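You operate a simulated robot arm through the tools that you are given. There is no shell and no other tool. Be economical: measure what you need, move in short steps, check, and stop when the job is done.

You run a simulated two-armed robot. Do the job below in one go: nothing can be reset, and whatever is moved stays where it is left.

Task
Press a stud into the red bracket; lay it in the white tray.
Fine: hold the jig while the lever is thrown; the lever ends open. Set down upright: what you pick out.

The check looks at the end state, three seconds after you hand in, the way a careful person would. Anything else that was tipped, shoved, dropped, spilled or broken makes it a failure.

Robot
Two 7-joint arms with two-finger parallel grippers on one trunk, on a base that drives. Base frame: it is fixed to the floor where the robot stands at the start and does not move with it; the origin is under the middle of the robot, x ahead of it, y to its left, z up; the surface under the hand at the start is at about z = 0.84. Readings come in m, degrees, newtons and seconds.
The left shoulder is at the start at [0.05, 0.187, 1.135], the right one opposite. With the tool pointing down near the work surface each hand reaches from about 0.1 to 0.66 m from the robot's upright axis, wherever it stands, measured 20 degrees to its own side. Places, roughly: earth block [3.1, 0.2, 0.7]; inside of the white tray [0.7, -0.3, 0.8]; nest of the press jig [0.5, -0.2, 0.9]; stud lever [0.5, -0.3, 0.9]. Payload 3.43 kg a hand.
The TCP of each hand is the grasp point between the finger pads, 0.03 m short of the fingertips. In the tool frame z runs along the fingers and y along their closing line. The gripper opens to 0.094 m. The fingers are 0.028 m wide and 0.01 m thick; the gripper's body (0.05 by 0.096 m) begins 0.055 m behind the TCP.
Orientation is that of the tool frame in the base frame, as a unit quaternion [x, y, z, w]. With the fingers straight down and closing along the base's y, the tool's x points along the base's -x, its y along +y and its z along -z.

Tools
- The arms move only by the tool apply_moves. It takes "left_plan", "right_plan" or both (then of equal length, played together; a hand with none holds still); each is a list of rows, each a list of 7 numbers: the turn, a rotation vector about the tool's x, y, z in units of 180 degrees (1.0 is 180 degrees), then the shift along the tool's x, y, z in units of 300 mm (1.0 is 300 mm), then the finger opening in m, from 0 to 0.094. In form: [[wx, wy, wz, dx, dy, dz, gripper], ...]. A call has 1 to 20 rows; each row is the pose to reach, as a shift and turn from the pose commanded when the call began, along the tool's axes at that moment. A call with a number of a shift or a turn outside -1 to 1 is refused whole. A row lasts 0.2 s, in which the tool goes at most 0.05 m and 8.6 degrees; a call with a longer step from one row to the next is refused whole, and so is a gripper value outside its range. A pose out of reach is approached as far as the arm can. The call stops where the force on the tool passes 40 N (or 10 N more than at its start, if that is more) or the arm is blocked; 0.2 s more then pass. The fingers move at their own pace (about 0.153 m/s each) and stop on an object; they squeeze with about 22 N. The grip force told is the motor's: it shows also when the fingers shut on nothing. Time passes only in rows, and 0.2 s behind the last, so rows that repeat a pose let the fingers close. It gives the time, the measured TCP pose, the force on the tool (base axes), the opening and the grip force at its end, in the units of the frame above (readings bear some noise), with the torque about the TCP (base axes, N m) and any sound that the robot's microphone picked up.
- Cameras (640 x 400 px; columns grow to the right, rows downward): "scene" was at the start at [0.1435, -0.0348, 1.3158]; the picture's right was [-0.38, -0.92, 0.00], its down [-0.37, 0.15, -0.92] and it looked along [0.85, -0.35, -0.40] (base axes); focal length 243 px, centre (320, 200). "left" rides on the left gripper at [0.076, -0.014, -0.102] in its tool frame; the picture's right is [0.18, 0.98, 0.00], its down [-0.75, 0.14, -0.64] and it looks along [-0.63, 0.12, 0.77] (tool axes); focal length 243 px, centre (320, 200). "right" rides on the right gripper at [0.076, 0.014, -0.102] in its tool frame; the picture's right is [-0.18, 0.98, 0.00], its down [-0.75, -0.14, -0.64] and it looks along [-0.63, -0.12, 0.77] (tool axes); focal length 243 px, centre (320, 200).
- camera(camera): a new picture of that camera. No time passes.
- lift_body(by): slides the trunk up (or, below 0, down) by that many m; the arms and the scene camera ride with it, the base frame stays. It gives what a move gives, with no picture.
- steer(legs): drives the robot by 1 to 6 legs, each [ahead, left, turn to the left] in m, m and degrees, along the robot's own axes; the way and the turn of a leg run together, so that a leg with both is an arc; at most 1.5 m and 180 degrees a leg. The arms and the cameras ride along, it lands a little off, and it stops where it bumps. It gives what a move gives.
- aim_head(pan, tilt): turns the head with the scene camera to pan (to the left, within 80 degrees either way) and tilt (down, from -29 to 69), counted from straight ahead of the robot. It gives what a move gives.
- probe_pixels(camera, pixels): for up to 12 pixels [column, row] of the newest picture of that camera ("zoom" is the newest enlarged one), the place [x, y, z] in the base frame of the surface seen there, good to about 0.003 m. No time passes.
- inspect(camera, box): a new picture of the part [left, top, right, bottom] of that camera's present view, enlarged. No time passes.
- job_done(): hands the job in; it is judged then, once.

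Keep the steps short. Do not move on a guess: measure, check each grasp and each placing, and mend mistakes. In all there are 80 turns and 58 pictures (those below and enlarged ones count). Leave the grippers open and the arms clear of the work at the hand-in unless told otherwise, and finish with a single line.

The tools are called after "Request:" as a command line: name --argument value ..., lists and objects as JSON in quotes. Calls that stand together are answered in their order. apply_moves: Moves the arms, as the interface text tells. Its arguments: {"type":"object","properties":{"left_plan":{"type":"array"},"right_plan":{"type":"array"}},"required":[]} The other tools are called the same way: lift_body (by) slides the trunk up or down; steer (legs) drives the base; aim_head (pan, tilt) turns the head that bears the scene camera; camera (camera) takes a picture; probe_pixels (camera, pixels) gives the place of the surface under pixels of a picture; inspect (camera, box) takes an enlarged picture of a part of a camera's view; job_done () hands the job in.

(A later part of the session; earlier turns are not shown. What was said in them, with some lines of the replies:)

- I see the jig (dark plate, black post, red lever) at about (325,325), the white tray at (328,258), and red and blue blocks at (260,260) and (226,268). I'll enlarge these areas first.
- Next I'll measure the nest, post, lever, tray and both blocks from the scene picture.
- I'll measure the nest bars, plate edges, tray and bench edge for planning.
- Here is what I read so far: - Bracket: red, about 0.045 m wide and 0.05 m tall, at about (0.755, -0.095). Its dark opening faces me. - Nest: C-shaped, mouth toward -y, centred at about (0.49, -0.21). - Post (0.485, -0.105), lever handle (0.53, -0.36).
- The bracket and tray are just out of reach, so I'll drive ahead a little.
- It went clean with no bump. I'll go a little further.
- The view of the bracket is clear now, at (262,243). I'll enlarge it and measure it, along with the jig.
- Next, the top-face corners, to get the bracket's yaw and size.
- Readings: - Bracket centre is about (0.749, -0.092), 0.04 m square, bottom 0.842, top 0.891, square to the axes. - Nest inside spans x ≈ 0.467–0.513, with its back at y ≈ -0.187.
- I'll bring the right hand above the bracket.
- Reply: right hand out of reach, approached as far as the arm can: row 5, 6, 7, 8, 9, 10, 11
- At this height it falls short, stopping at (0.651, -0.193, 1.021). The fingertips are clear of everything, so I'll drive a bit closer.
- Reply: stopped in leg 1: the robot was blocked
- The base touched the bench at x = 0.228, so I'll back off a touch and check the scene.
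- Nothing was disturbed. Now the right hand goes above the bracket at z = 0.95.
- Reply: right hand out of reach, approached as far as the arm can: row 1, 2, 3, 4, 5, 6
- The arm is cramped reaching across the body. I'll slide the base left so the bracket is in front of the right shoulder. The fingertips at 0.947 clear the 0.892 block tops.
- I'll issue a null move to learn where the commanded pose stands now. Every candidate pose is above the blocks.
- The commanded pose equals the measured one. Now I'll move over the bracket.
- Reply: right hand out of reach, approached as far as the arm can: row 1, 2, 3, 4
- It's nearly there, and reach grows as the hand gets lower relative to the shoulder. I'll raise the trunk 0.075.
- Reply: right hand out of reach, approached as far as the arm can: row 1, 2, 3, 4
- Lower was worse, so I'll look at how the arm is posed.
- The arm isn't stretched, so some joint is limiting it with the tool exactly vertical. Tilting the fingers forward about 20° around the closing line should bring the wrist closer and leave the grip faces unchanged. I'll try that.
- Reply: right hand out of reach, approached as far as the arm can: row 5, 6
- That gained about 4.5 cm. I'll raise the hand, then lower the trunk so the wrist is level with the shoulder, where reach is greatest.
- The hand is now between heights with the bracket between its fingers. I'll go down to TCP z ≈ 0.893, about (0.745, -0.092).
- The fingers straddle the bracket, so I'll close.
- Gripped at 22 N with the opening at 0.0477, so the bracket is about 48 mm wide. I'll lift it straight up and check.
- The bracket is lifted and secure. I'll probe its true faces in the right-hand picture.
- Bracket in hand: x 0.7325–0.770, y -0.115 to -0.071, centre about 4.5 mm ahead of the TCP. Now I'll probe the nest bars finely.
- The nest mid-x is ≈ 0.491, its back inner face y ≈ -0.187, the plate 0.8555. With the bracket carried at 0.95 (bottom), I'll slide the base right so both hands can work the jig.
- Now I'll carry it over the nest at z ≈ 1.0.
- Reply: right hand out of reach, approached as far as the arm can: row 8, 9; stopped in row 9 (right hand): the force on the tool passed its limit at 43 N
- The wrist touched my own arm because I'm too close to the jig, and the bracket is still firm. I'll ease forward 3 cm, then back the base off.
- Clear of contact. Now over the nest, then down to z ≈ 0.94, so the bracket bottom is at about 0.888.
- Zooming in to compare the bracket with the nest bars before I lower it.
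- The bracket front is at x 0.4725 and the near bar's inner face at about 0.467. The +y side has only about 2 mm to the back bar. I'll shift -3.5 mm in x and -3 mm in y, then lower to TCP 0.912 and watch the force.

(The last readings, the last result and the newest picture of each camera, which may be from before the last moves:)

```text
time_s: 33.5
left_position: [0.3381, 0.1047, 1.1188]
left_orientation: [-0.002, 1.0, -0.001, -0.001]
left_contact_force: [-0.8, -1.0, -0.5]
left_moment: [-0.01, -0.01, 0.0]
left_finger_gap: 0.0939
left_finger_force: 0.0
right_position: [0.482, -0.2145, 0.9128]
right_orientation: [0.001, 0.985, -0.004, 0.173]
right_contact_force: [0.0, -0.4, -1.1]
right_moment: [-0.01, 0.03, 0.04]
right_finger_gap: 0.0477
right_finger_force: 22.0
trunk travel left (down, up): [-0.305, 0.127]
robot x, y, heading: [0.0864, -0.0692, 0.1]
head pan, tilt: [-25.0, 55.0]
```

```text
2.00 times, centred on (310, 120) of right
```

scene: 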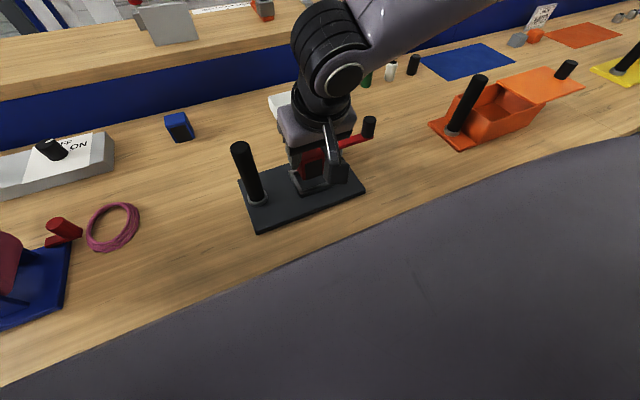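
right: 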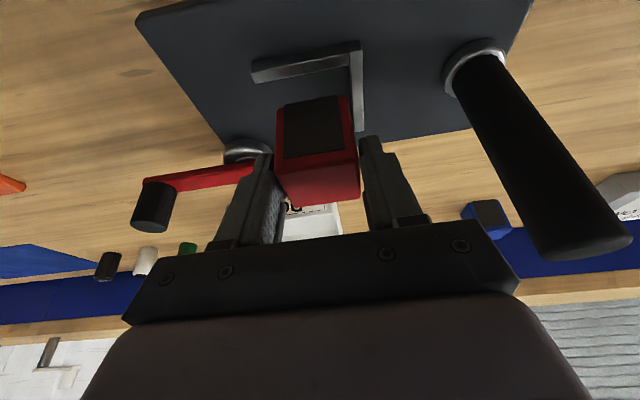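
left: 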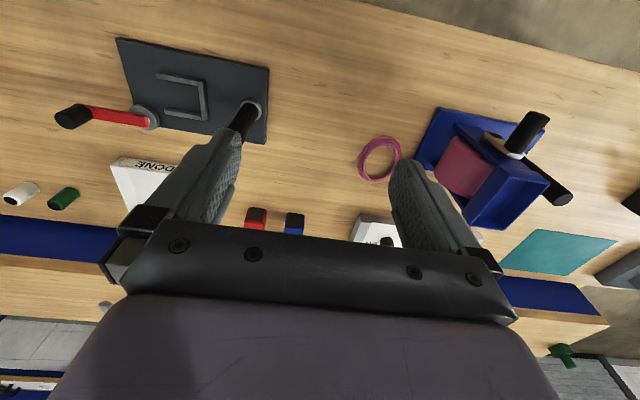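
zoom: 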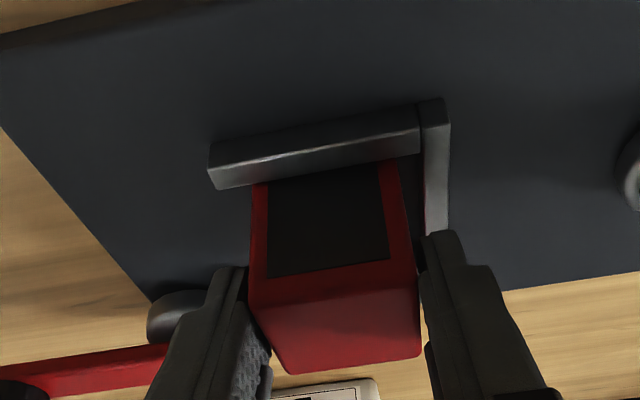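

It's inside the bars with no force. I'll lower the last few millimetres until it touches.

Request:
apply_moves --right_plan '[[0, 0, 0, 0.003, 0, 0.006, 0.03], [0, 0, 0, 0.005, 0, 0.013, 0.03], [0, 0, 0, 0.006, 0, 0.016, 0.03], [0, 0, 0, 0.006, 0, 0.016, 0.03]]'

```text
time_s: 34.5
left_position: [0.3385, 0.1049, 1.1193]
left_orientation: [-0.001, 1.0, 0.0, -0.001]
left_contact_force: [0.1, -0.4, 0.1]
left_moment: [-0.01, -0.04, -0.02]
left_finger_gap: 0.094
left_finger_force: 0.0
right_position: [0.4839, -0.216, 0.9076]
right_orientation: [0.001, 0.985, -0.002, 0.174]
right_contact_force: [0.2, 0.1, 5.1]
right_moment: [0.1, -0.01, 0.0]
right_finger_gap: 0.0473
right_finger_force: 21.5
trunk travel left (down, up): [-0.305, 0.127]
robot x, y, heading: [0.087, -0.0723, 0.0]
head pan, tilt: [-25.0, 55.0]
```

Touchdown at about 5 N. I'll open the fingers and retreat along the tool axis.

Request:
apply_moves --right_plan '[[0, 0, 0, 0, 0, 0, 0.055], [0, 0, 0, 0, 0, 0, 0.07], [0, 0, 0, 0, 0, 0, 0.07], [0, 0, 0, 0, 0, -0.1, 0.07], [0, 0, 0, 0, 0, -0.22, 0.07], [0, 0, 0, 0, 0, -0.34, 0.07], [0, 0, 0, 0, 0, -0.34, 0.07]]'

Request:
camera --camera "right"

Request:
inspect --camera "scene" --box '[220, 100, 400, 250]'

```text
time_s: 36.1
left_position: [0.338, 0.1054, 1.1181]
left_orientation: [-0.001, 1.0, 0.0, 0.0]
left_contact_force: [0.1, -0.5, 0.7]
left_moment: [-0.02, 0.02, -0.02]
left_finger_gap: 0.0939
left_finger_force: 0.0
right_position: [0.4474, -0.2145, 1.0032]
right_orientation: [0.001, 0.985, -0.004, 0.173]
right_contact_force: [-0.6, 0.0, -0.7]
right_moment: [0.01, -0.01, -0.01]
right_finger_gap: 0.0698
right_finger_force: 0.1
trunk travel left (down, up): [-0.305, 0.127]
robot x, y, heading: [0.0834, -0.0704, -0.1]
head pan, tilt: [-25.0, 55.0]
```

```text
29 pictures are left
```

right: 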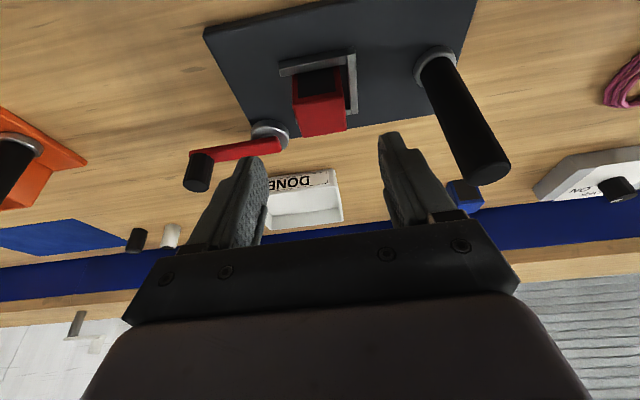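

```text
2.67 times, centred on (310, 175) of scene
```

zoom: 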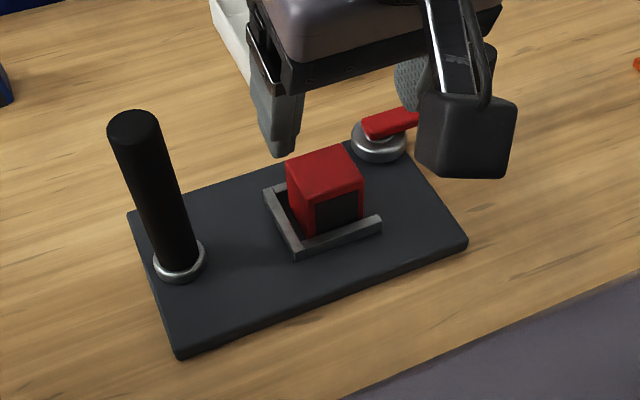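

The bracket sits upright between the nest bars. Now I'll measure the post and lever handle tops accurately from this right-hand view and the zoom.

Request:
probe_pixels --camera "right" --pixels '[[486, 178], [476, 173], [500, 170], [460, 120], [436, 55], [196, 180], [190, 185], [203, 168], [270, 130], [320, 120], [297, 103], [342, 100]]'

Request:
probe_pixels --camera "zoom" --pixels '[[120, 128], [148, 128], [133, 118], [133, 140], [165, 200], [390, 122], [320, 170]]'

```text
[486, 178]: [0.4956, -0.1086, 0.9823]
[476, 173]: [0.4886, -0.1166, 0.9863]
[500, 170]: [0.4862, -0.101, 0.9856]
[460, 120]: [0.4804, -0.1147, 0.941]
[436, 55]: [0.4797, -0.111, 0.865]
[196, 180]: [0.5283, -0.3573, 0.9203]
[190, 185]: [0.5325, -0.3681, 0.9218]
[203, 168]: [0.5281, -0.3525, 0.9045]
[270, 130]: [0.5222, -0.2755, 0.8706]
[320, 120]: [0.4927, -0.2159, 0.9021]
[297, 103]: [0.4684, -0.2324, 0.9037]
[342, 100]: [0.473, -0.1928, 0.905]
```

```text
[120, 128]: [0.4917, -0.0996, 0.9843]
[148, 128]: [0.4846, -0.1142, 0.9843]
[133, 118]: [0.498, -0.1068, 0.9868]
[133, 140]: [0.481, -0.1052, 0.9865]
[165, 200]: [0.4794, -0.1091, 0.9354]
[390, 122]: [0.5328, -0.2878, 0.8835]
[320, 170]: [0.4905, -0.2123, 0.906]
```

Post centre ≈ (0.490, -0.108), top 0.985. Handle centre ≈ (0.532, -0.361), top 0.921. First I'll bring the right hand above the handle and set it vertical.

Request:
apply_moves --right_plan '[[0, 0.03, 0, -0.06, -0.098, 0, 0.07], [0, 0.06, 0, -0.12, -0.195, 0, 0.07], [0, 0.09, 0, -0.18, -0.293, 0, 0.07], [0, 0.111, 0, -0.24, -0.39, 0.001, 0.07], [0, 0.111, 0, -0.301, -0.488, 0.003, 0.07], [0, 0.111, 0, -0.301, -0.488, 0.003, 0.07]]'

```text
time_s: 37.5
left_position: [0.3385, 0.1052, 1.1196]
left_orientation: [-0.002, 1.0, 0.0, -0.001]
left_contact_force: [-0.2, -0.4, -0.6]
left_moment: [0.0, 0.01, 0.01]
left_finger_gap: 0.0943
left_finger_force: 0.1
right_position: [0.5328, -0.363, 1.0332]
right_orientation: [0.001, 1.0, -0.003, -0.001]
right_contact_force: [0.0, -0.1, -0.8]
right_moment: [-0.03, 0.01, 0.01]
right_finger_gap: 0.0701
right_finger_force: 0.1
trunk travel left (down, up): [-0.305, 0.127]
robot x, y, heading: [0.0814, -0.0724, -0.1]
head pan, tilt: [-25.0, 55.0]
```

The right hand is vertical over the handle. Now I'll yaw it -45° and bring the left hand over the post.

Request:
apply_moves --right_plan '[[0, 0, -0.0417, 0, 0.006, 0, 0.05], [0, 0, -0.0833, 0, 0.006, 0, 0.05], [0, 0, -0.125, 0, 0.006, 0, 0.05], [0, 0, -0.1667, 0, 0.006, 0, 0.05], [0, 0, -0.2083, 0, 0.006, 0, 0.05], [0, 0, -0.25, 0, 0.006, 0, 0.05], [0, 0, -0.25, 0, 0.006, 0, 0.05], [0, 0, -0.25, 0, 0.006, 0, 0.05]]' --left_plan '[[0, 0, 0, -0.075, -0.105, 0.03, 0.06], [0, 0, 0, -0.15, -0.21, 0.06, 0.06], [0, 0, 0, -0.225, -0.315, 0.09, 0.06], [0, 0, 0, -0.3, -0.42, 0.12, 0.06], [0, 0, 0, -0.375, -0.525, 0.15, 0.06], [0, 0, 0, -0.45, -0.63, 0.18, 0.06], [0, 0, 0, -0.505, -0.71, 0.197, 0.06], [0, 0, 0, -0.505, -0.71, 0.197, 0.06]]'

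Request:
camera --camera "left"

Request:
camera --camera "right"

```text
time_s: 39.3
left_position: [0.4893, -0.1096, 1.0598]
left_orientation: [-0.001, 1.0, 0.001, 0.0]
left_contact_force: [0.0, 0.5, 0.3]
left_moment: [0.0, -0.02, -0.02]
left_finger_gap: 0.06
left_finger_force: 0.1
right_position: [0.5326, -0.3595, 1.0343]
right_orientation: [-0.381, 0.924, -0.003, -0.002]
right_contact_force: [0.5, -0.1, -0.4]
right_moment: [0.04, 0.0, 0.02]
right_finger_gap: 0.05
right_finger_force: 0.1
trunk travel left (down, up): [-0.305, 0.127]
robot x, y, heading: [0.0878, -0.07, -0.1]
head pan, tilt: [-25.0, 55.0]
```

```text
27 pictures are left
```

left: 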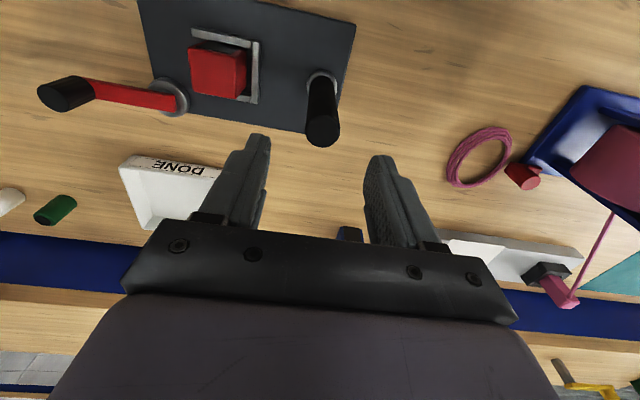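

```text
26 pictures are left
```

right: 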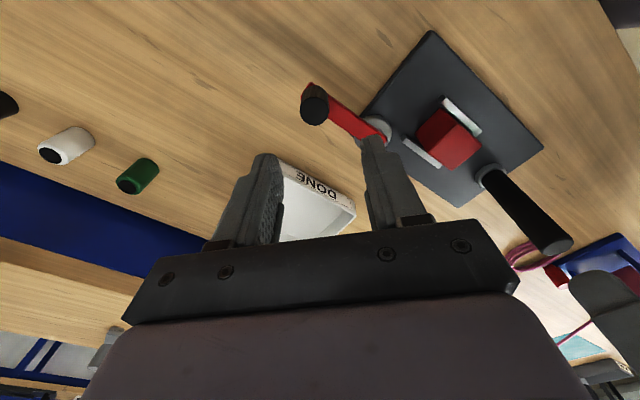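

Both hands are aligned. I'll lower the left over the post to TCP 0.945 and the right over the handle to TCP 0.924, fingers open, then close the left on the post.

Request:
apply_moves --right_plan '[[0, 0, 0, 0, 0, 0.1, 0.05], [0, 0, 0, 0, 0, 0.2, 0.05], [0, 0, 0, 0, 0, 0.3, 0.05], [0, 0, 0, 0, 0, 0.367, 0.05], [0, 0, 0, 0, 0, 0.367, 0.05], [0, 0, 0, 0, 0, 0.367, 0.05], [0, 0, 0, 0, 0, 0.367, 0.05]]' --left_plan '[[0, 0, 0, -0.002, 0.005, 0.1, 0.06], [0, 0, 0, -0.002, 0.005, 0.2, 0.06], [0, 0, 0, -0.002, 0.005, 0.3, 0.06], [0, 0, 0, -0.002, 0.005, 0.383, 0.06], [0, 0, 0, -0.002, 0.005, 0.383, 0.04], [0, 0, 0, -0.002, 0.005, 0.383, 0.01], [0, 0, 0, -0.002, 0.005, 0.383, 0.01]]'

Request:
camera --camera "right"

Request:
camera --camera "scene"

```text
time_s: 40.9
left_position: [0.491, -0.106, 0.9459]
left_orientation: [0.0, 1.0, 0.0, -0.001]
left_contact_force: [-0.2, -2.3, -0.8]
left_moment: [0.35, -0.29, -0.07]
left_finger_gap: 0.0273
left_finger_force: 22.1
right_position: [0.5328, -0.3602, 0.9256]
right_orientation: [-0.381, 0.925, -0.002, -0.001]
right_contact_force: [0.5, -0.6, 0.0]
right_moment: [-0.02, 0.0, -0.01]
right_finger_gap: 0.05
right_finger_force: 0.1
trunk travel left (down, up): [-0.305, 0.127]
robot x, y, heading: [0.0858, -0.0681, -0.1]
head pan, tilt: [-25.0, 55.0]
```

```text
25 pictures are left
```

right: 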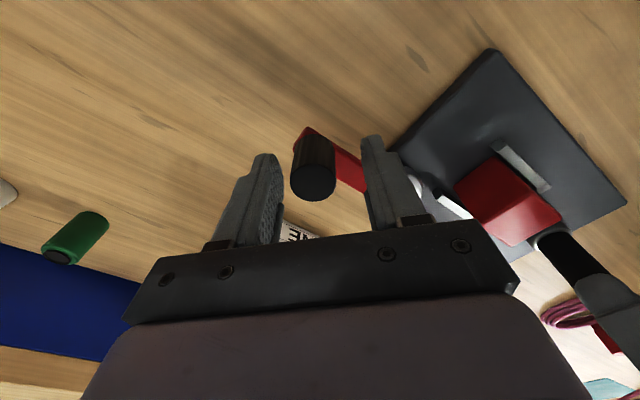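

```text
24 pictures are left
```

scene: 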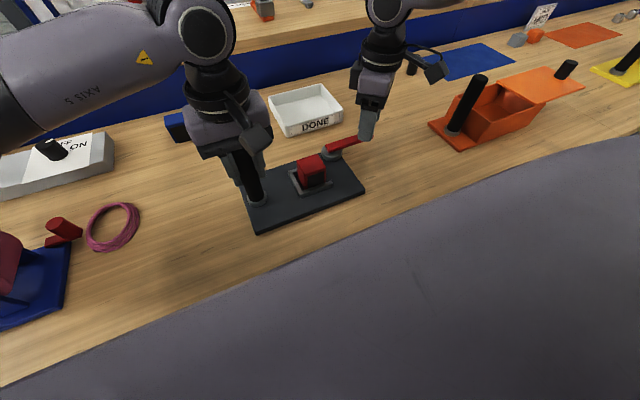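

The left hand holds the post (gap 0.027, 22 N). I'll close the right hand on the lever handle.

Request:
apply_moves --right_plan '[[0, 0, 0, 0, 0, 0, 0.035], [0, 0, 0, 0, 0, 0, 0.01], [0, 0, 0, 0, 0, 0, 0.01]]'

```text
time_s: 41.7
left_position: [0.4901, -0.1043, 0.946]
left_orientation: [-0.001, 1.0, 0.001, 0.0]
left_contact_force: [-2.7, 10.1, -0.3]
left_moment: [-0.71, -0.29, -0.06]
left_finger_gap: 0.0276
left_finger_force: 22.6
right_position: [0.5319, -0.362, 0.9256]
right_orientation: [-0.38, 0.925, -0.003, -0.001]
right_contact_force: [1.6, -11.2, 0.0]
right_moment: [0.14, 0.08, -0.14]
right_finger_gap: 0.0253
right_finger_force: 22.1
trunk travel left (down, up): [-0.305, 0.127]
robot x, y, heading: [0.0851, -0.0672, 0.1]
head pan, tilt: [-25.0, 55.0]
```

The handle is gripped (gap 0.025). I'll swing it 15° toward the nest mouth around the pivot (0.530, -0.281) and watch the forces.

Request:
apply_moves --right_plan '[[0, 0, 0, 0.0184, 0.0146, 0, 0.01], [0, 0, 0, 0.0335, 0.033, 0, 0.01], [0, 0, 0, 0.0467, 0.0528, 0, 0.01], [0, 0, 0, 0.0467, 0.0528, 0, 0.01]]'

```text
time_s: 42.7
left_position: [0.4906, -0.1056, 0.9456]
left_orientation: [-0.003, 1.0, 0.0, -0.001]
left_contact_force: [-0.1, 12.1, -0.7]
left_moment: [0.09, 0.65, 0.07]
left_finger_gap: 0.0279
left_finger_force: 21.8
right_position: [0.5101, -0.3588, 0.9249]
right_orientation: [-0.38, 0.925, -0.004, -0.001]
right_contact_force: [-0.7, -12.9, 5.3]
right_moment: [-0.11, 0.09, -0.02]
right_finger_gap: 0.0249
right_finger_force: 21.6
trunk travel left (down, up): [-0.305, 0.127]
robot x, y, heading: [0.0836, -0.0711, -0.0]
head pan, tilt: [-25.0, 55.0]
```

It turns freely, with only about 13 N of radial pull, so I'll widen the radius slightly and continue to about 45°.

Request:
apply_moves --right_plan '[[0, 0, 0, 0.02, 0.0271, 0, 0.01], [0, 0, 0, 0.0335, 0.0632, 0, 0.01], [0, 0, 0, 0.0417, 0.1011, 0, 0.01], [0, 0, 0, 0.0445, 0.1346, 0, 0.01], [0, 0, 0, 0.0445, 0.1346, 0, 0.01]]'

Request:
inspect --camera "scene" --box '[220, 100, 420, 240]'

```text
time_s: 43.9
left_position: [0.4905, -0.1064, 0.9448]
left_orientation: [-0.001, 1.0, 0.0, -0.001]
left_contact_force: [0.7, 5.5, -0.8]
left_moment: [0.76, -0.42, -0.09]
left_finger_gap: 0.0278
left_finger_force: 21.3
right_position: [0.4733, -0.3372, 0.9248]
right_orientation: [-0.382, 0.924, -0.002, -0.001]
right_contact_force: [0.9, -3.4, 3.3]
right_moment: [0.04, 0.1, -0.14]
right_finger_gap: 0.0251
right_finger_force: 21.6
trunk travel left (down, up): [-0.305, 0.127]
robot x, y, heading: [0.0843, -0.0661, 0.2]
head pan, tilt: [-25.0, 55.0]
```

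```text
2.86 times, centred on (320, 170) of scene
```

zoom: 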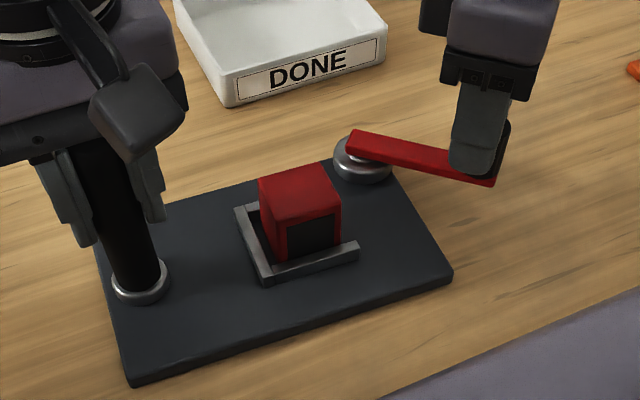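

Forces are low. I'll continue the arc to about 84° and listen for a click.

Request:
apply_moves --right_plan '[[0, 0, 0, -0.0078, 0.0332, 0, 0.01], [0, 0, 0, -0.0141, 0.0702, 0, 0.01], [0, 0, 0, -0.0255, 0.1061, 0, 0.01], [0, 0, 0, -0.0417, 0.1402, 0, 0.01], [0, 0, 0, -0.0627, 0.1716, 0, 0.01], [0, 0, 0, -0.0627, 0.1716, 0, 0.01]]'

Request:
inspect --camera "scene" --box '[220, 100, 420, 240]'

```text
time_s: 45.1
left_position: [0.4922, -0.1018, 0.946]
left_orientation: [-0.003, 1.0, 0.003, -0.001]
left_contact_force: [1.3, 4.4, 1.3]
left_moment: [-0.83, 0.29, -0.2]
left_finger_gap: 0.0278
left_finger_force: 22.1
right_position: [0.4509, -0.2961, 0.9255]
right_orientation: [-0.38, 0.925, -0.009, -0.004]
right_contact_force: [-0.9, -5.0, 9.5]
right_moment: [-0.15, 0.77, 0.08]
right_finger_gap: 0.0252
right_finger_force: 21.9
trunk travel left (down, up): [-0.305, 0.127]
robot x, y, heading: [0.0871, -0.0698, -0.3]
head pan, tilt: [-25.0, 55.0]
stopped in row 6 (right hand): the force on the tool passed its limit at 43 N (the readings are from after the stop); the commanded pose is now the measured one
```

```text
2.86 times, centred on (320, 170) of scene
```

zoom: 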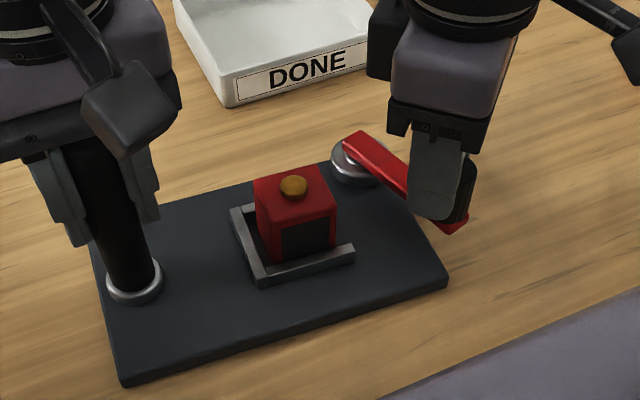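

A brass stud now shows on the bracket top at (293,187) in the zoom, and the lever is at its stop. I'll swing it back along the same arc to open.

Request:
apply_moves --right_plan '[[0, 0, 0, 0.0196, -0.0361, 0, 0.01], [0, 0, 0, 0.0344, -0.0759, 0, 0.01], [0, 0, 0, 0.0429, -0.1179, 0, 0.01], [0, 0, 0, 0.0448, -0.1603, 0, 0.01], [0, 0, 0, 0.0401, -0.2027, 0, 0.01], [0, 0, 0, 0.0285, -0.244, 0, 0.01], [0, 0, 0, 0.0108, -0.2824, 0, 0.01], [0, 0, 0, -0.0127, -0.3182, 0, 0.01], [0, 0, 0, -0.0379, -0.3463, 0, 0.01], [0, 0, 0, -0.0379, -0.3463, 0, 0.01]]'

Request:
inspect --camera "scene" --box '[220, 100, 420, 240]'

```text
time_s: 47.3
left_position: [0.4931, -0.1036, 0.945]
left_orientation: [-0.004, 1.0, 0.001, -0.002]
left_contact_force: [3.2, -12.4, -0.5]
left_moment: [-0.69, -0.43, 0.36]
left_finger_gap: 0.028
left_finger_force: 21.9
right_position: [0.5318, -0.3603, 0.9245]
right_orientation: [-0.38, 0.925, -0.007, -0.004]
right_contact_force: [-4.8, 12.8, 0.3]
right_moment: [0.34, 0.7, -0.01]
right_finger_gap: 0.0254
right_finger_force: 22.2
trunk travel left (down, up): [-0.305, 0.127]
robot x, y, heading: [0.0858, -0.0694, -0.2]
head pan, tilt: [-25.0, 55.0]
```

```text
2.86 times, centred on (320, 170) of scene
```

zoom: 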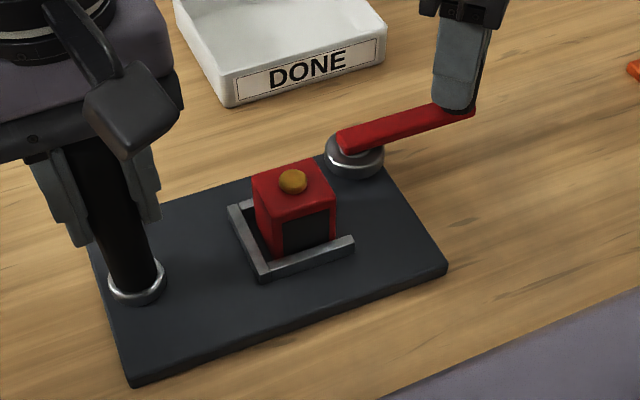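

The lever is back where it started and meets its open stop (-4.8 N). I'll release the right hand and raise it.

Request:
apply_moves --right_plan '[[0, 0, 0, 0, 0, 0, 0.04], [0, 0, 0, 0, 0, 0, 0.055], [0, 0, 0, 0, 0, 0, 0.055], [0, 0, 0, 0, 0, -0.12, 0.06], [0, 0, 0, 0, 0, -0.25, 0.06], [0, 0, 0, 0, 0, -0.38, 0.06], [0, 0, 0, 0, 0, -0.38, 0.06]]'

Request:
apply_moves --left_plan '[[0, 0, 0, 0, 0, 0, 0.04], [0, 0, 0, 0, 0, 0, 0.06], [0, 0, 0, 0, 0, 0, 0.06], [0, 0, 0, 0, 0, -0.12, 0.06], [0, 0, 0, 0, 0, -0.26, 0.06], [0, 0, 0, 0, 0.0, -0.4, 0.06], [0, 0, 0, 0.1, 0.12, -0.42, 0.06], [0, 0, 0, 0.2, 0.24, -0.44, 0.06], [0, 0, 0, 0.3, 0.36, -0.46, 0.06], [0, 0, 0, 0.4, 0.48, -0.48, 0.06], [0, 0, 0, 0.5, 0.6, -0.5, 0.06]]'

Request:
camera --camera "scene"

```text
time_s: 48.9
left_position: [0.4913, -0.104, 0.9445]
left_orientation: [-0.004, 1.0, 0.002, -0.002]
left_contact_force: [-0.1, 1.4, 2.1]
left_moment: [-0.93, 0.54, -0.16]
left_finger_gap: 0.0279
left_finger_force: 21.7
right_position: [0.533, -0.3601, 1.0397]
right_orientation: [-0.38, 0.925, -0.01, -0.003]
right_contact_force: [0.8, 1.0, -0.7]
right_moment: [0.0, 0.03, -0.03]
right_finger_gap: 0.0598
right_finger_force: 0.0
trunk travel left (down, up): [-0.305, 0.127]
robot x, y, heading: [0.0868, -0.0723, 0.1]
head pan, tilt: [-25.0, 55.0]
```

```text
time_s: 51.3
left_position: [0.3394, 0.0774, 1.0966]
left_orientation: [-0.003, 1.0, 0.003, 0.0]
left_contact_force: [-0.9, 0.7, 0.3]
left_moment: [0.01, 0.01, -0.03]
left_finger_gap: 0.0599
left_finger_force: 0.0
right_position: [0.5329, -0.3586, 1.0393]
right_orientation: [-0.379, 0.925, -0.009, -0.003]
right_contact_force: [-0.1, 0.6, 0.3]
right_moment: [0.02, -0.05, -0.02]
right_finger_gap: 0.0598
right_finger_force: 0.0
trunk travel left (down, up): [-0.305, 0.127]
robot x, y, heading: [0.0887, -0.0707, -0.1]
head pan, tilt: [-25.0, 55.0]
```

```text
20 pictures are left
```

scene: 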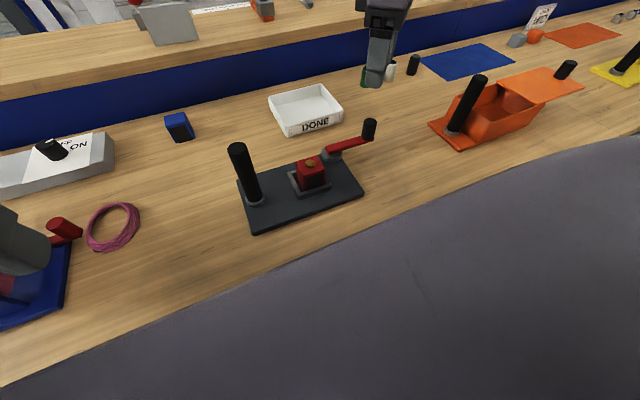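

Stud in, lever open, jig standing. I'll measure the bracket's present place and the tray.

Request:
inspect --camera "scene" --box '[230, 75, 390, 235]'

Request:
probe_pixels --camera "scene" --pixels '[[311, 163], [273, 96], [291, 136], [341, 122], [319, 87], [307, 108], [304, 118], [369, 124], [238, 147]]'

```text
2.50 times, centred on (310, 155) of scene
```

zoom: 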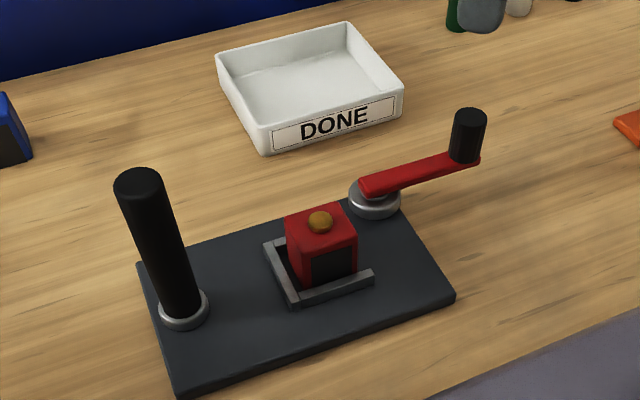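

```text
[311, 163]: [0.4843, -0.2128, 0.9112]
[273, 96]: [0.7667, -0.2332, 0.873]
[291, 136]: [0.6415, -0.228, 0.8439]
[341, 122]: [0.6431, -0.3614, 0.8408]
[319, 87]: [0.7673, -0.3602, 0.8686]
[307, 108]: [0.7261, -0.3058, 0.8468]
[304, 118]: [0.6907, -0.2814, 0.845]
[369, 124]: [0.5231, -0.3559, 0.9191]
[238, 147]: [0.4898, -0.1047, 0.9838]
```

Probing the bracket's top corners in the zoom.

Request:
probe_pixels --camera "zoom" --pixels '[[290, 218], [336, 207], [303, 247], [352, 234], [319, 222], [330, 265], [304, 243], [305, 255]]'

```text
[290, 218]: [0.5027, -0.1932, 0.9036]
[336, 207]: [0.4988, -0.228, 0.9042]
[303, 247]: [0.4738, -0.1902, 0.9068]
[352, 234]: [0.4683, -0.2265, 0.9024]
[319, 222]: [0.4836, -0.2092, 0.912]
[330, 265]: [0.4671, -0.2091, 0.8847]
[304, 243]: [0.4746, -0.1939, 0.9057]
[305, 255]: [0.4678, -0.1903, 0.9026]
```

The bracket centre is ≈ (0.487, -0.210), turned about 5° clockwise. I'll yaw the right hand back by 49°, trim its 1° tilt, and bring it above the bracket.

Request:
apply_moves --right_plan '[[-0.0008, -0.0003, 0.0389, -0.035, 0.066, 0.0, 0.07], [-0.0016, -0.0006, 0.0777, -0.07, 0.131, 0.0, 0.07], [-0.0025, -0.0009, 0.1166, -0.104, 0.197, 0.0, 0.07], [-0.0033, -0.0012, 0.1554, -0.138, 0.262, 0.0, 0.07], [-0.0041, -0.0016, 0.1943, -0.173, 0.328, 0.04, 0.07], [-0.005, -0.0019, 0.2331, -0.207, 0.393, 0.08, 0.07], [-0.0058, -0.0022, 0.272, -0.242, 0.459, 0.133, 0.07], [-0.0058, -0.0022, 0.272, -0.242, 0.459, 0.133, 0.07]]'

Request:
camera --camera "right"

```text
time_s: 53.1
left_position: [0.3413, 0.0764, 1.0985]
left_orientation: [-0.003, 1.0, 0.003, -0.001]
left_contact_force: [0.2, 0.3, 0.4]
left_moment: [0.03, 0.01, 0.02]
left_finger_gap: 0.0599
left_finger_force: 0.1
right_position: [0.4884, -0.2113, 0.9955]
right_orientation: [0.039, 0.999, -0.001, 0.0]
right_contact_force: [-0.2, -0.5, -0.7]
right_moment: [0.0, -0.02, 0.01]
right_finger_gap: 0.07
right_finger_force: 0.0
trunk travel left (down, up): [-0.305, 0.127]
robot x, y, heading: [0.0813, -0.0712, -0.1]
head pan, tilt: [-25.0, 55.0]
```

```text
18 pictures are left
```

right: 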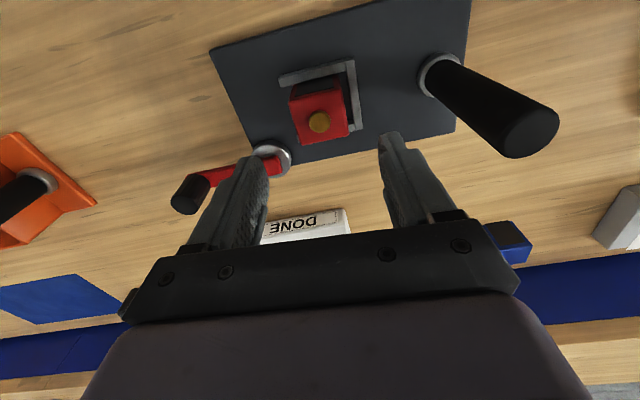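

Aligned. I'll descend to TCP 0.905 and close.

Request:
apply_moves --right_plan '[[0, 0, 0, 0, 0.003, 0.1, 0.07], [0, 0, 0, 0, 0.003, 0.2, 0.07], [0, 0, 0, 0, 0.003, 0.27, 0.07], [0, 0, 0, 0, 0.003, 0.302, 0.07], [0, 0, 0, 0, 0.003, 0.302, 0.06], [0, 0, 0, 0, 0.003, 0.302, 0.045], [0, 0, 0, 0, 0.003, 0.302, 0.03], [0, 0, 0, 0, 0.003, 0.302, 0.03]]'

```text
time_s: 54.9
left_position: [0.3415, 0.0759, 1.0981]
left_orientation: [-0.004, 1.0, 0.002, -0.002]
left_contact_force: [-0.6, -0.1, 0.0]
left_moment: [0.01, -0.01, 0.04]
left_finger_gap: 0.0601
left_finger_force: 0.1
right_position: [0.4839, -0.2171, 0.9088]
right_orientation: [0.039, 0.999, 0.0, 0.001]
right_contact_force: [1.1, -0.1, 11.6]
right_moment: [0.17, 0.02, 0.0]
right_finger_gap: 0.0435
right_finger_force: 21.8
right hand out of reach, approached as far as the arm can: row 3, 4, 5, 6, 7, 8
trunk travel left (down, up): [-0.305, 0.127]
robot x, y, heading: [0.0862, -0.071, 0.1]
head pan, tilt: [-25.0, 55.0]
```

Gripped at gap 0.0435, but there's 11.6 N upward and the hand sits 6 mm off. I'll look before lifting.

Request:
inspect --camera "right" --box '[200, 20, 440, 230]'

Request:
inspect --camera "scene" --box '[230, 75, 390, 235]'

```text
1.90 times, centred on (320, 125) of right
```

zoom: 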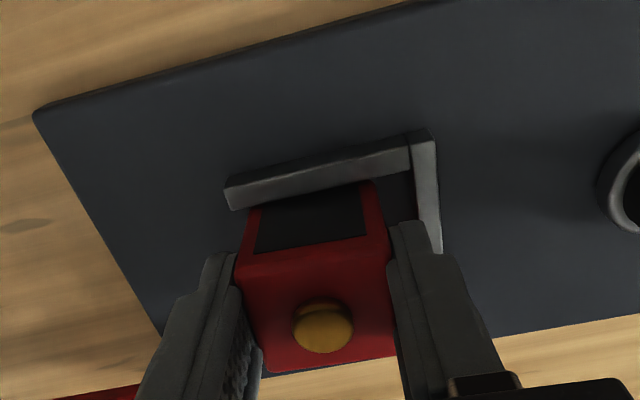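

```text
2.50 times, centred on (310, 155) of scene
```

zoom: 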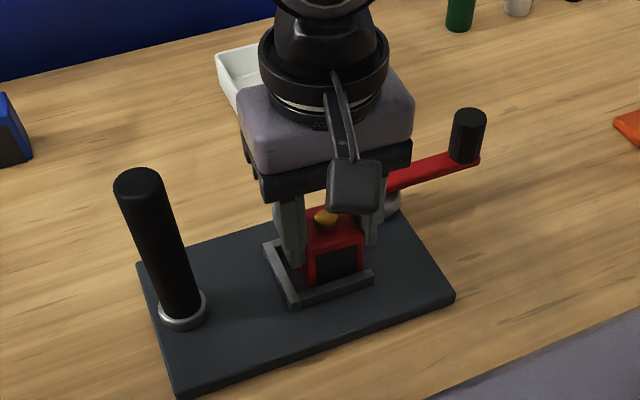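

The grip looks sound: fingers on both sides, stud clear, jig undisturbed. I'll lift slowly.

Request:
apply_moves --right_plan '[[0, 0, 0, 0, 0, -0.02, 0.03], [0, 0, 0, 0, 0, -0.05, 0.03], [0, 0, 0, 0, 0, -0.1, 0.03], [0, 0, 0, 0, 0, -0.1, 0.03]]'

Request:
inspect --camera "scene" --box '[230, 75, 390, 235]'

```text
time_s: 55.9
left_position: [0.3419, 0.0761, 1.0988]
left_orientation: [-0.003, 1.0, 0.002, -0.001]
left_contact_force: [-1.0, -0.2, 0.3]
left_moment: [0.01, 0.01, 0.03]
left_finger_gap: 0.06
left_finger_force: 0.1
right_position: [0.4847, -0.2155, 0.9387]
right_orientation: [0.037, 0.999, -0.001, 0.001]
right_contact_force: [0.4, 0.4, -1.4]
right_moment: [0.02, -0.03, 0.0]
right_finger_gap: 0.0432
right_finger_force: 22.0
trunk travel left (down, up): [-0.305, 0.127]
robot x, y, heading: [0.0851, -0.0692, -0.1]
head pan, tilt: [-25.0, 55.0]
```

```text
2.50 times, centred on (310, 155) of scene
```

zoom: 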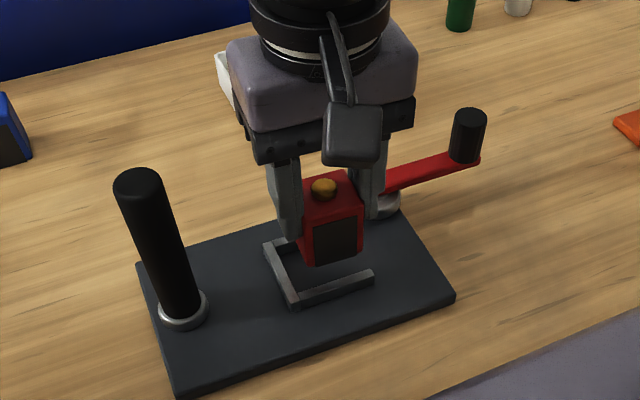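

The bracket came out clean with its stud. I'll raise it to TCP 1.0, then drive ahead toward the tray.

Request:
apply_moves --right_plan '[[0, 0, 0, 0, 0, -0.1, 0.03], [0, 0, 0, 0, 0, -0.21, 0.03], [0, 0, 0, 0, 0, -0.21, 0.03]]'

Request:
steer --legs '[[0.12, 0, 0]]'

Request:
apply_moves --right_plan '[[0, 0, 0, 0, 0, 0, 0.03]]'

```text
time_s: 56.7
left_position: [0.3411, 0.0767, 1.0984]
left_orientation: [-0.004, 1.0, 0.003, -0.002]
left_contact_force: [0.5, 0.8, 0.1]
left_moment: [0.0, 0.03, 0.01]
left_finger_gap: 0.0598
left_finger_force: 0.1
right_position: [0.4855, -0.2173, 1.0028]
right_orientation: [0.037, 0.999, 0.0, 0.0]
right_contact_force: [0.9, 0.9, -1.2]
right_moment: [0.0, -0.03, 0.06]
right_finger_gap: 0.0435
right_finger_force: 22.2
trunk travel left (down, up): [-0.305, 0.127]
robot x, y, heading: [0.0839, -0.0688, 0.2]
head pan, tilt: [-25.0, 55.0]
```

```text
time_s: 57.9
left_position: [0.4614, 0.0749, 1.0972]
left_orientation: [-0.004, 1.0, 0.002, -0.001]
left_contact_force: [0.4, 0.3, 0.5]
left_moment: [-0.06, 0.01, -0.01]
left_finger_gap: 0.06
left_finger_force: 0.1
right_position: [0.6052, -0.2166, 1.0018]
right_orientation: [0.038, 0.999, 0.0, 0.0]
right_contact_force: [-0.1, -0.7, -1.3]
right_moment: [-0.03, 0.0, -0.02]
right_finger_gap: 0.0435
right_finger_force: 22.2
trunk travel left (down, up): [-0.305, 0.127]
robot x, y, heading: [0.2027, -0.0714, -0.3]
head pan, tilt: [-25.0, 55.0]
```

```text
time_s: 58.3
left_position: [0.461, 0.0758, 1.0981]
left_orientation: [-0.003, 1.0, 0.003, -0.002]
left_contact_force: [0.1, -0.3, 0.0]
left_moment: [0.03, 0.03, -0.01]
left_finger_gap: 0.0599
left_finger_force: 0.1
right_position: [0.605, -0.2177, 1.0034]
right_orientation: [0.039, 0.999, 0.0, 0.0]
right_contact_force: [0.6, 0.8, -1.2]
right_moment: [0.01, -0.01, -0.03]
right_finger_gap: 0.0435
right_finger_force: 21.8
trunk travel left (down, up): [-0.305, 0.127]
robot x, y, heading: [0.2005, -0.0706, -0.1]
head pan, tilt: [-25.0, 55.0]
```

Next, over the tray centre (0.70, -0.297), then down to z 0.96.

Request:
apply_moves --right_plan '[[0, 0, 0, -0.112, -0.08, 0, 0.03], [0, 0, 0, -0.224, -0.16, 0, 0.03], [0, 0, 0, -0.336, -0.238, 0, 0.03], [0, 0, 0, -0.336, -0.238, 0.133, 0.03], [0, 0, 0, -0.336, -0.238, 0.133, 0.03]]'

Request:
aim_head --pan -30 --tilt 45

Request:
camera --camera "right"

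Request:
camera --camera "scene"

```text
time_s: 59.5
left_position: [0.4598, 0.0743, 1.0983]
left_orientation: [-0.004, 1.0, 0.002, -0.001]
left_contact_force: [0.3, -0.7, -0.7]
left_moment: [-0.01, 0.01, 0.01]
left_finger_gap: 0.0601
left_finger_force: 0.1
right_position: [0.6993, -0.2953, 0.963]
right_orientation: [0.039, 0.999, 0.0, 0.0]
right_contact_force: [0.3, -0.6, -1.0]
right_moment: [0.01, 0.03, 0.01]
right_finger_gap: 0.0432
right_finger_force: 22.0
trunk travel left (down, up): [-0.305, 0.127]
robot x, y, heading: [0.2016, -0.0699, -0.2]
head pan, tilt: [-25.0, 55.0]
```

```text
time_s: 60.2
left_position: [0.4599, 0.0757, 1.0987]
left_orientation: [-0.004, 1.0, 0.003, 0.0]
left_contact_force: [-0.8, -0.3, -0.1]
left_moment: [0.0, 0.0, -0.01]
left_finger_gap: 0.0598
left_finger_force: 0.2
right_position: [0.699, -0.2963, 0.9626]
right_orientation: [0.038, 0.999, 0.0, 0.0]
right_contact_force: [-0.5, 0.4, -1.1]
right_moment: [0.02, -0.01, -0.02]
right_finger_gap: 0.0434
right_finger_force: 21.8
trunk travel left (down, up): [-0.305, 0.127]
robot x, y, heading: [0.2024, -0.0715, -0.1]
head pan, tilt: [-30.0, 45.0]
```

```text
14 pictures are left
```

right: 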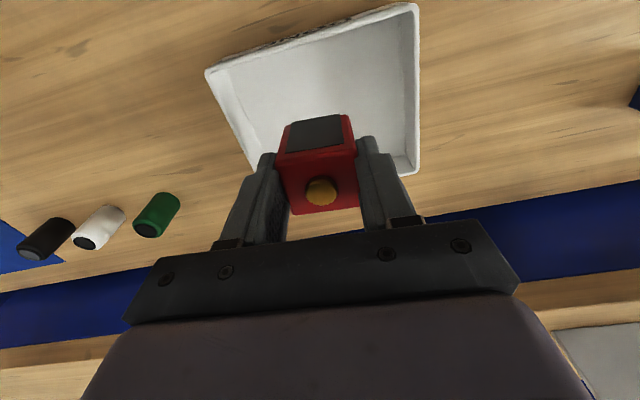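

```text
13 pictures are left
```

scene: 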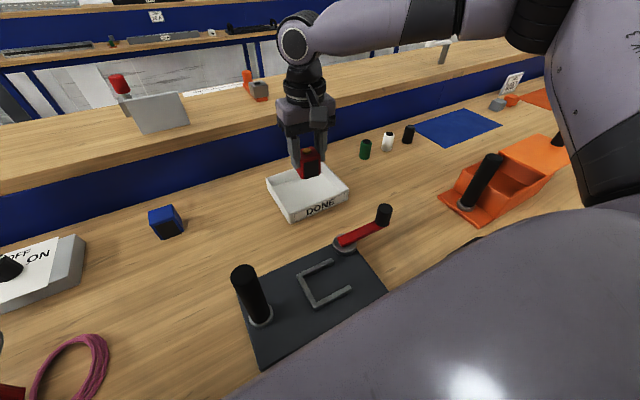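

The bracket hangs over the tray. I'll lower to TCP 0.905, then creep down to contact at about 0.8995.

Request:
apply_moves --right_plan '[[0, 0, 0, 0, 0, 0.07, 0.03], [0, 0, 0, 0, 0, 0.14, 0.03], [0, 0, 0, 0, 0, 0.19, 0.03], [0, 0, 0, 0, 0, 0.2, 0.03], [0, 0, 0, 0, 0, 0.21, 0.03], [0, 0, 0, 0, 0, 0.21, 0.03]]'

```text
time_s: 61.6
left_position: [0.4611, 0.0761, 1.0977]
left_orientation: [-0.003, 1.0, 0.003, -0.001]
left_contact_force: [0.3, -0.3, 0.3]
left_moment: [0.02, -0.02, 0.0]
left_finger_gap: 0.0603
left_finger_force: 0.1
right_position: [0.7, -0.2954, 0.8996]
right_orientation: [0.039, 0.999, 0.0, 0.0]
right_contact_force: [-0.7, 0.0, -0.2]
right_moment: [0.01, 0.0, -0.01]
right_finger_gap: 0.0433
right_finger_force: 22.3
trunk travel left (down, up): [-0.305, 0.127]
robot x, y, heading: [0.2041, -0.0736, 0.1]
head pan, tilt: [-30.0, 45.0]
```

Barely touching. I'll lower 1–2 mm more.

Request:
apply_moves --right_plan '[[0, 0, 0, 0, 0, 0.003, 0.03], [0, 0, 0, 0, 0, 0.006, 0.03], [0, 0, 0, 0, 0, 0.006, 0.03]]'

Request:
inspect --camera "scene" --box '[250, 110, 370, 230]'

```text
time_s: 62.5
left_position: [0.4597, 0.0757, 1.0981]
left_orientation: [-0.003, 1.0, 0.002, -0.001]
left_contact_force: [0.9, -0.3, 0.0]
left_moment: [-0.01, 0.0, 0.0]
left_finger_gap: 0.0601
left_finger_force: 0.1
right_position: [0.6998, -0.2964, 0.8979]
right_orientation: [0.038, 0.999, 0.0, 0.0]
right_contact_force: [-0.1, 0.2, 0.6]
right_moment: [-0.07, -0.01, -0.03]
right_finger_gap: 0.0433
right_finger_force: 21.9
trunk travel left (down, up): [-0.305, 0.127]
robot x, y, heading: [0.2058, -0.0716, -0.1]
head pan, tilt: [-30.0, 45.0]
```

```text
3.33 times, centred on (310, 170) of scene
```

zoom: 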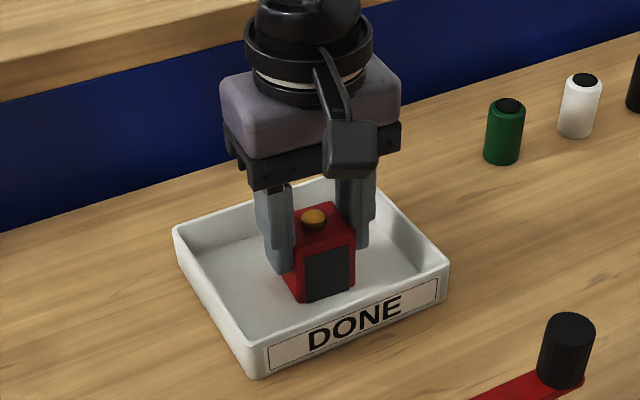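

The bracket stands in the tray with light contact. I'll open gently and rise straight up.

Request:
apply_moves --right_plan '[[0, 0, 0, 0, 0, 0, 0.05], [0, 0, 0, 0, 0, 0, 0.065], [0, 0, 0, 0, 0, 0, 0.065], [0, 0, 0, 0, 0, -0.1, 0.065], [0, 0, 0, 0, 0, -0.25, 0.065], [0, 0, 0, 0, 0, -0.4, 0.065], [0, 0, 0, 0, 0, -0.5, 0.065]]'

Request:
steer --legs '[[-0.2, 0, 0]]'

Request:
camera --camera "scene"

```text
time_s: 64.0
left_position: [0.4601, 0.0755, 1.0983]
left_orientation: [-0.003, 1.0, 0.003, -0.001]
left_contact_force: [0.3, -0.1, 0.0]
left_moment: [-0.02, -0.01, 0.0]
left_finger_gap: 0.0599
left_finger_force: 0.0
right_position: [0.6994, -0.2973, 1.0474]
right_orientation: [0.039, 0.999, 0.0, 0.0]
right_contact_force: [-0.1, 0.0, -0.3]
right_moment: [-0.02, 0.01, 0.0]
right_finger_gap: 0.0649
right_finger_force: 0.0
trunk travel left (down, up): [-0.305, 0.127]
robot x, y, heading: [0.2012, -0.0707, -0.1]
head pan, tilt: [-30.0, 45.0]
```

```text
time_s: 65.7
left_position: [0.2603, 0.0756, 1.098]
left_orientation: [-0.002, 1.0, 0.003, -0.001]
left_contact_force: [0.8, 0.2, 0.5]
left_moment: [0.0, -0.07, 0.03]
left_finger_gap: 0.0601
left_finger_force: 0.1
right_position: [0.4981, -0.2961, 1.0471]
right_orientation: [0.039, 0.999, -0.001, 0.0]
right_contact_force: [-0.6, -0.3, 0.8]
right_moment: [0.04, -0.03, 0.02]
right_finger_gap: 0.0649
right_finger_force: 0.0
trunk travel left (down, up): [-0.305, 0.127]
robot x, y, heading: [0.0072, -0.0709, 0.3]
head pan, tilt: [-30.0, 45.0]
```

```text
11 pictures are left
```

scene: 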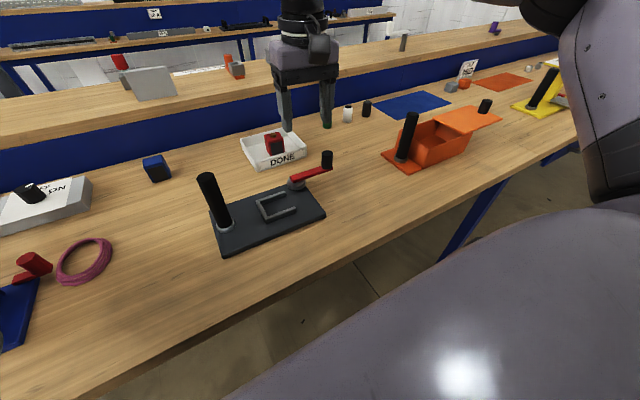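

A last close look at the tray and the jig. I'll also raise the right hand clear of the work and open both grippers fully.

Request:
apply_moves --right_plan '[[0, 0, 0, 0, 0, -0.12, 0.094], [0, 0, 0, 0.1, 0, -0.2, 0.094], [0, 0, 0, 0.2, 0, -0.25, 0.094]]' --left_plan '[[0, 0, 0, 0, 0, 0, 0.094], [0, 0, 0, 0, 0, 0, 0.094], [0, 0, 0, 0, 0, 0, 0.094]]'

Request:
inspect --camera "scene" --box '[200, 110, 350, 260]'

Request:
probe_pixels --camera "zoom" --pixels '[[538, 185], [415, 280], [24, 275], [60, 610]]'

```text
time_s: 66.5
left_position: [0.2607, 0.0769, 1.098]
left_orientation: [-0.002, 1.0, 0.002, -0.001]
left_contact_force: [0.6, 0.0, 0.3]
left_moment: [0.02, -0.01, 0.01]
left_finger_gap: 0.0941
left_finger_force: 0.0
right_position: [0.4408, -0.2938, 1.1227]
right_orientation: [0.038, 0.999, 0.0, 0.001]
right_contact_force: [-0.2, -0.4, -0.9]
right_moment: [0.0, -0.01, 0.02]
right_finger_gap: 0.0941
right_finger_force: 0.1
trunk travel left (down, up): [-0.305, 0.127]
robot x, y, heading: [0.0039, -0.0691, -0.1]
head pan, tilt: [-30.0, 45.0]
```

```text
2.67 times, centred on (275, 185) of scene
```

zoom: 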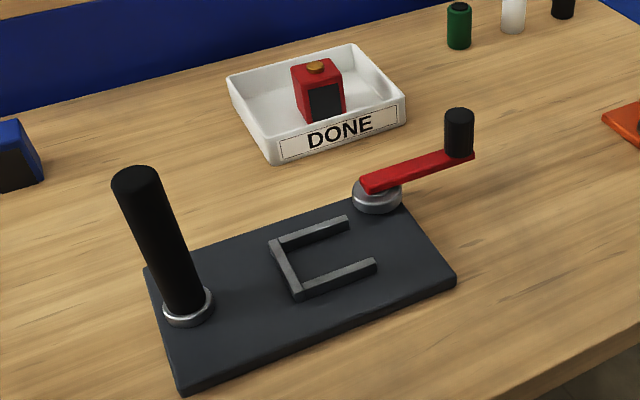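

```text
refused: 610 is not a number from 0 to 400
```

The bracket stands upright in the tray with its stud in, and the lever points out. I'll check the lever and plate positions against the start.

Request:
probe_pixels --camera "zoom" --pixels '[[459, 112], [370, 185], [440, 160], [146, 275], [182, 385], [452, 275], [138, 178]]'

```text
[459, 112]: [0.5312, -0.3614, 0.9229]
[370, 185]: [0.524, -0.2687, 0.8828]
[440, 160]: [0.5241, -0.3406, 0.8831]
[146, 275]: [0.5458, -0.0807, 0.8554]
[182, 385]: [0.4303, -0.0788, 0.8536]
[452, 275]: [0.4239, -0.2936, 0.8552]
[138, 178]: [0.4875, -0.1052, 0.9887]
```

The lever handle is back at (0.531, -0.361), and the jig is within a few millimetres of its start. Handing in.

Request:
job_done

```text
The job is handed in.
```

The red bracket has its stud pressed in and stands upright in the white tray; I held the jig through the throw, the lever is back open, and the jig sits within a few millimetres of where it began.
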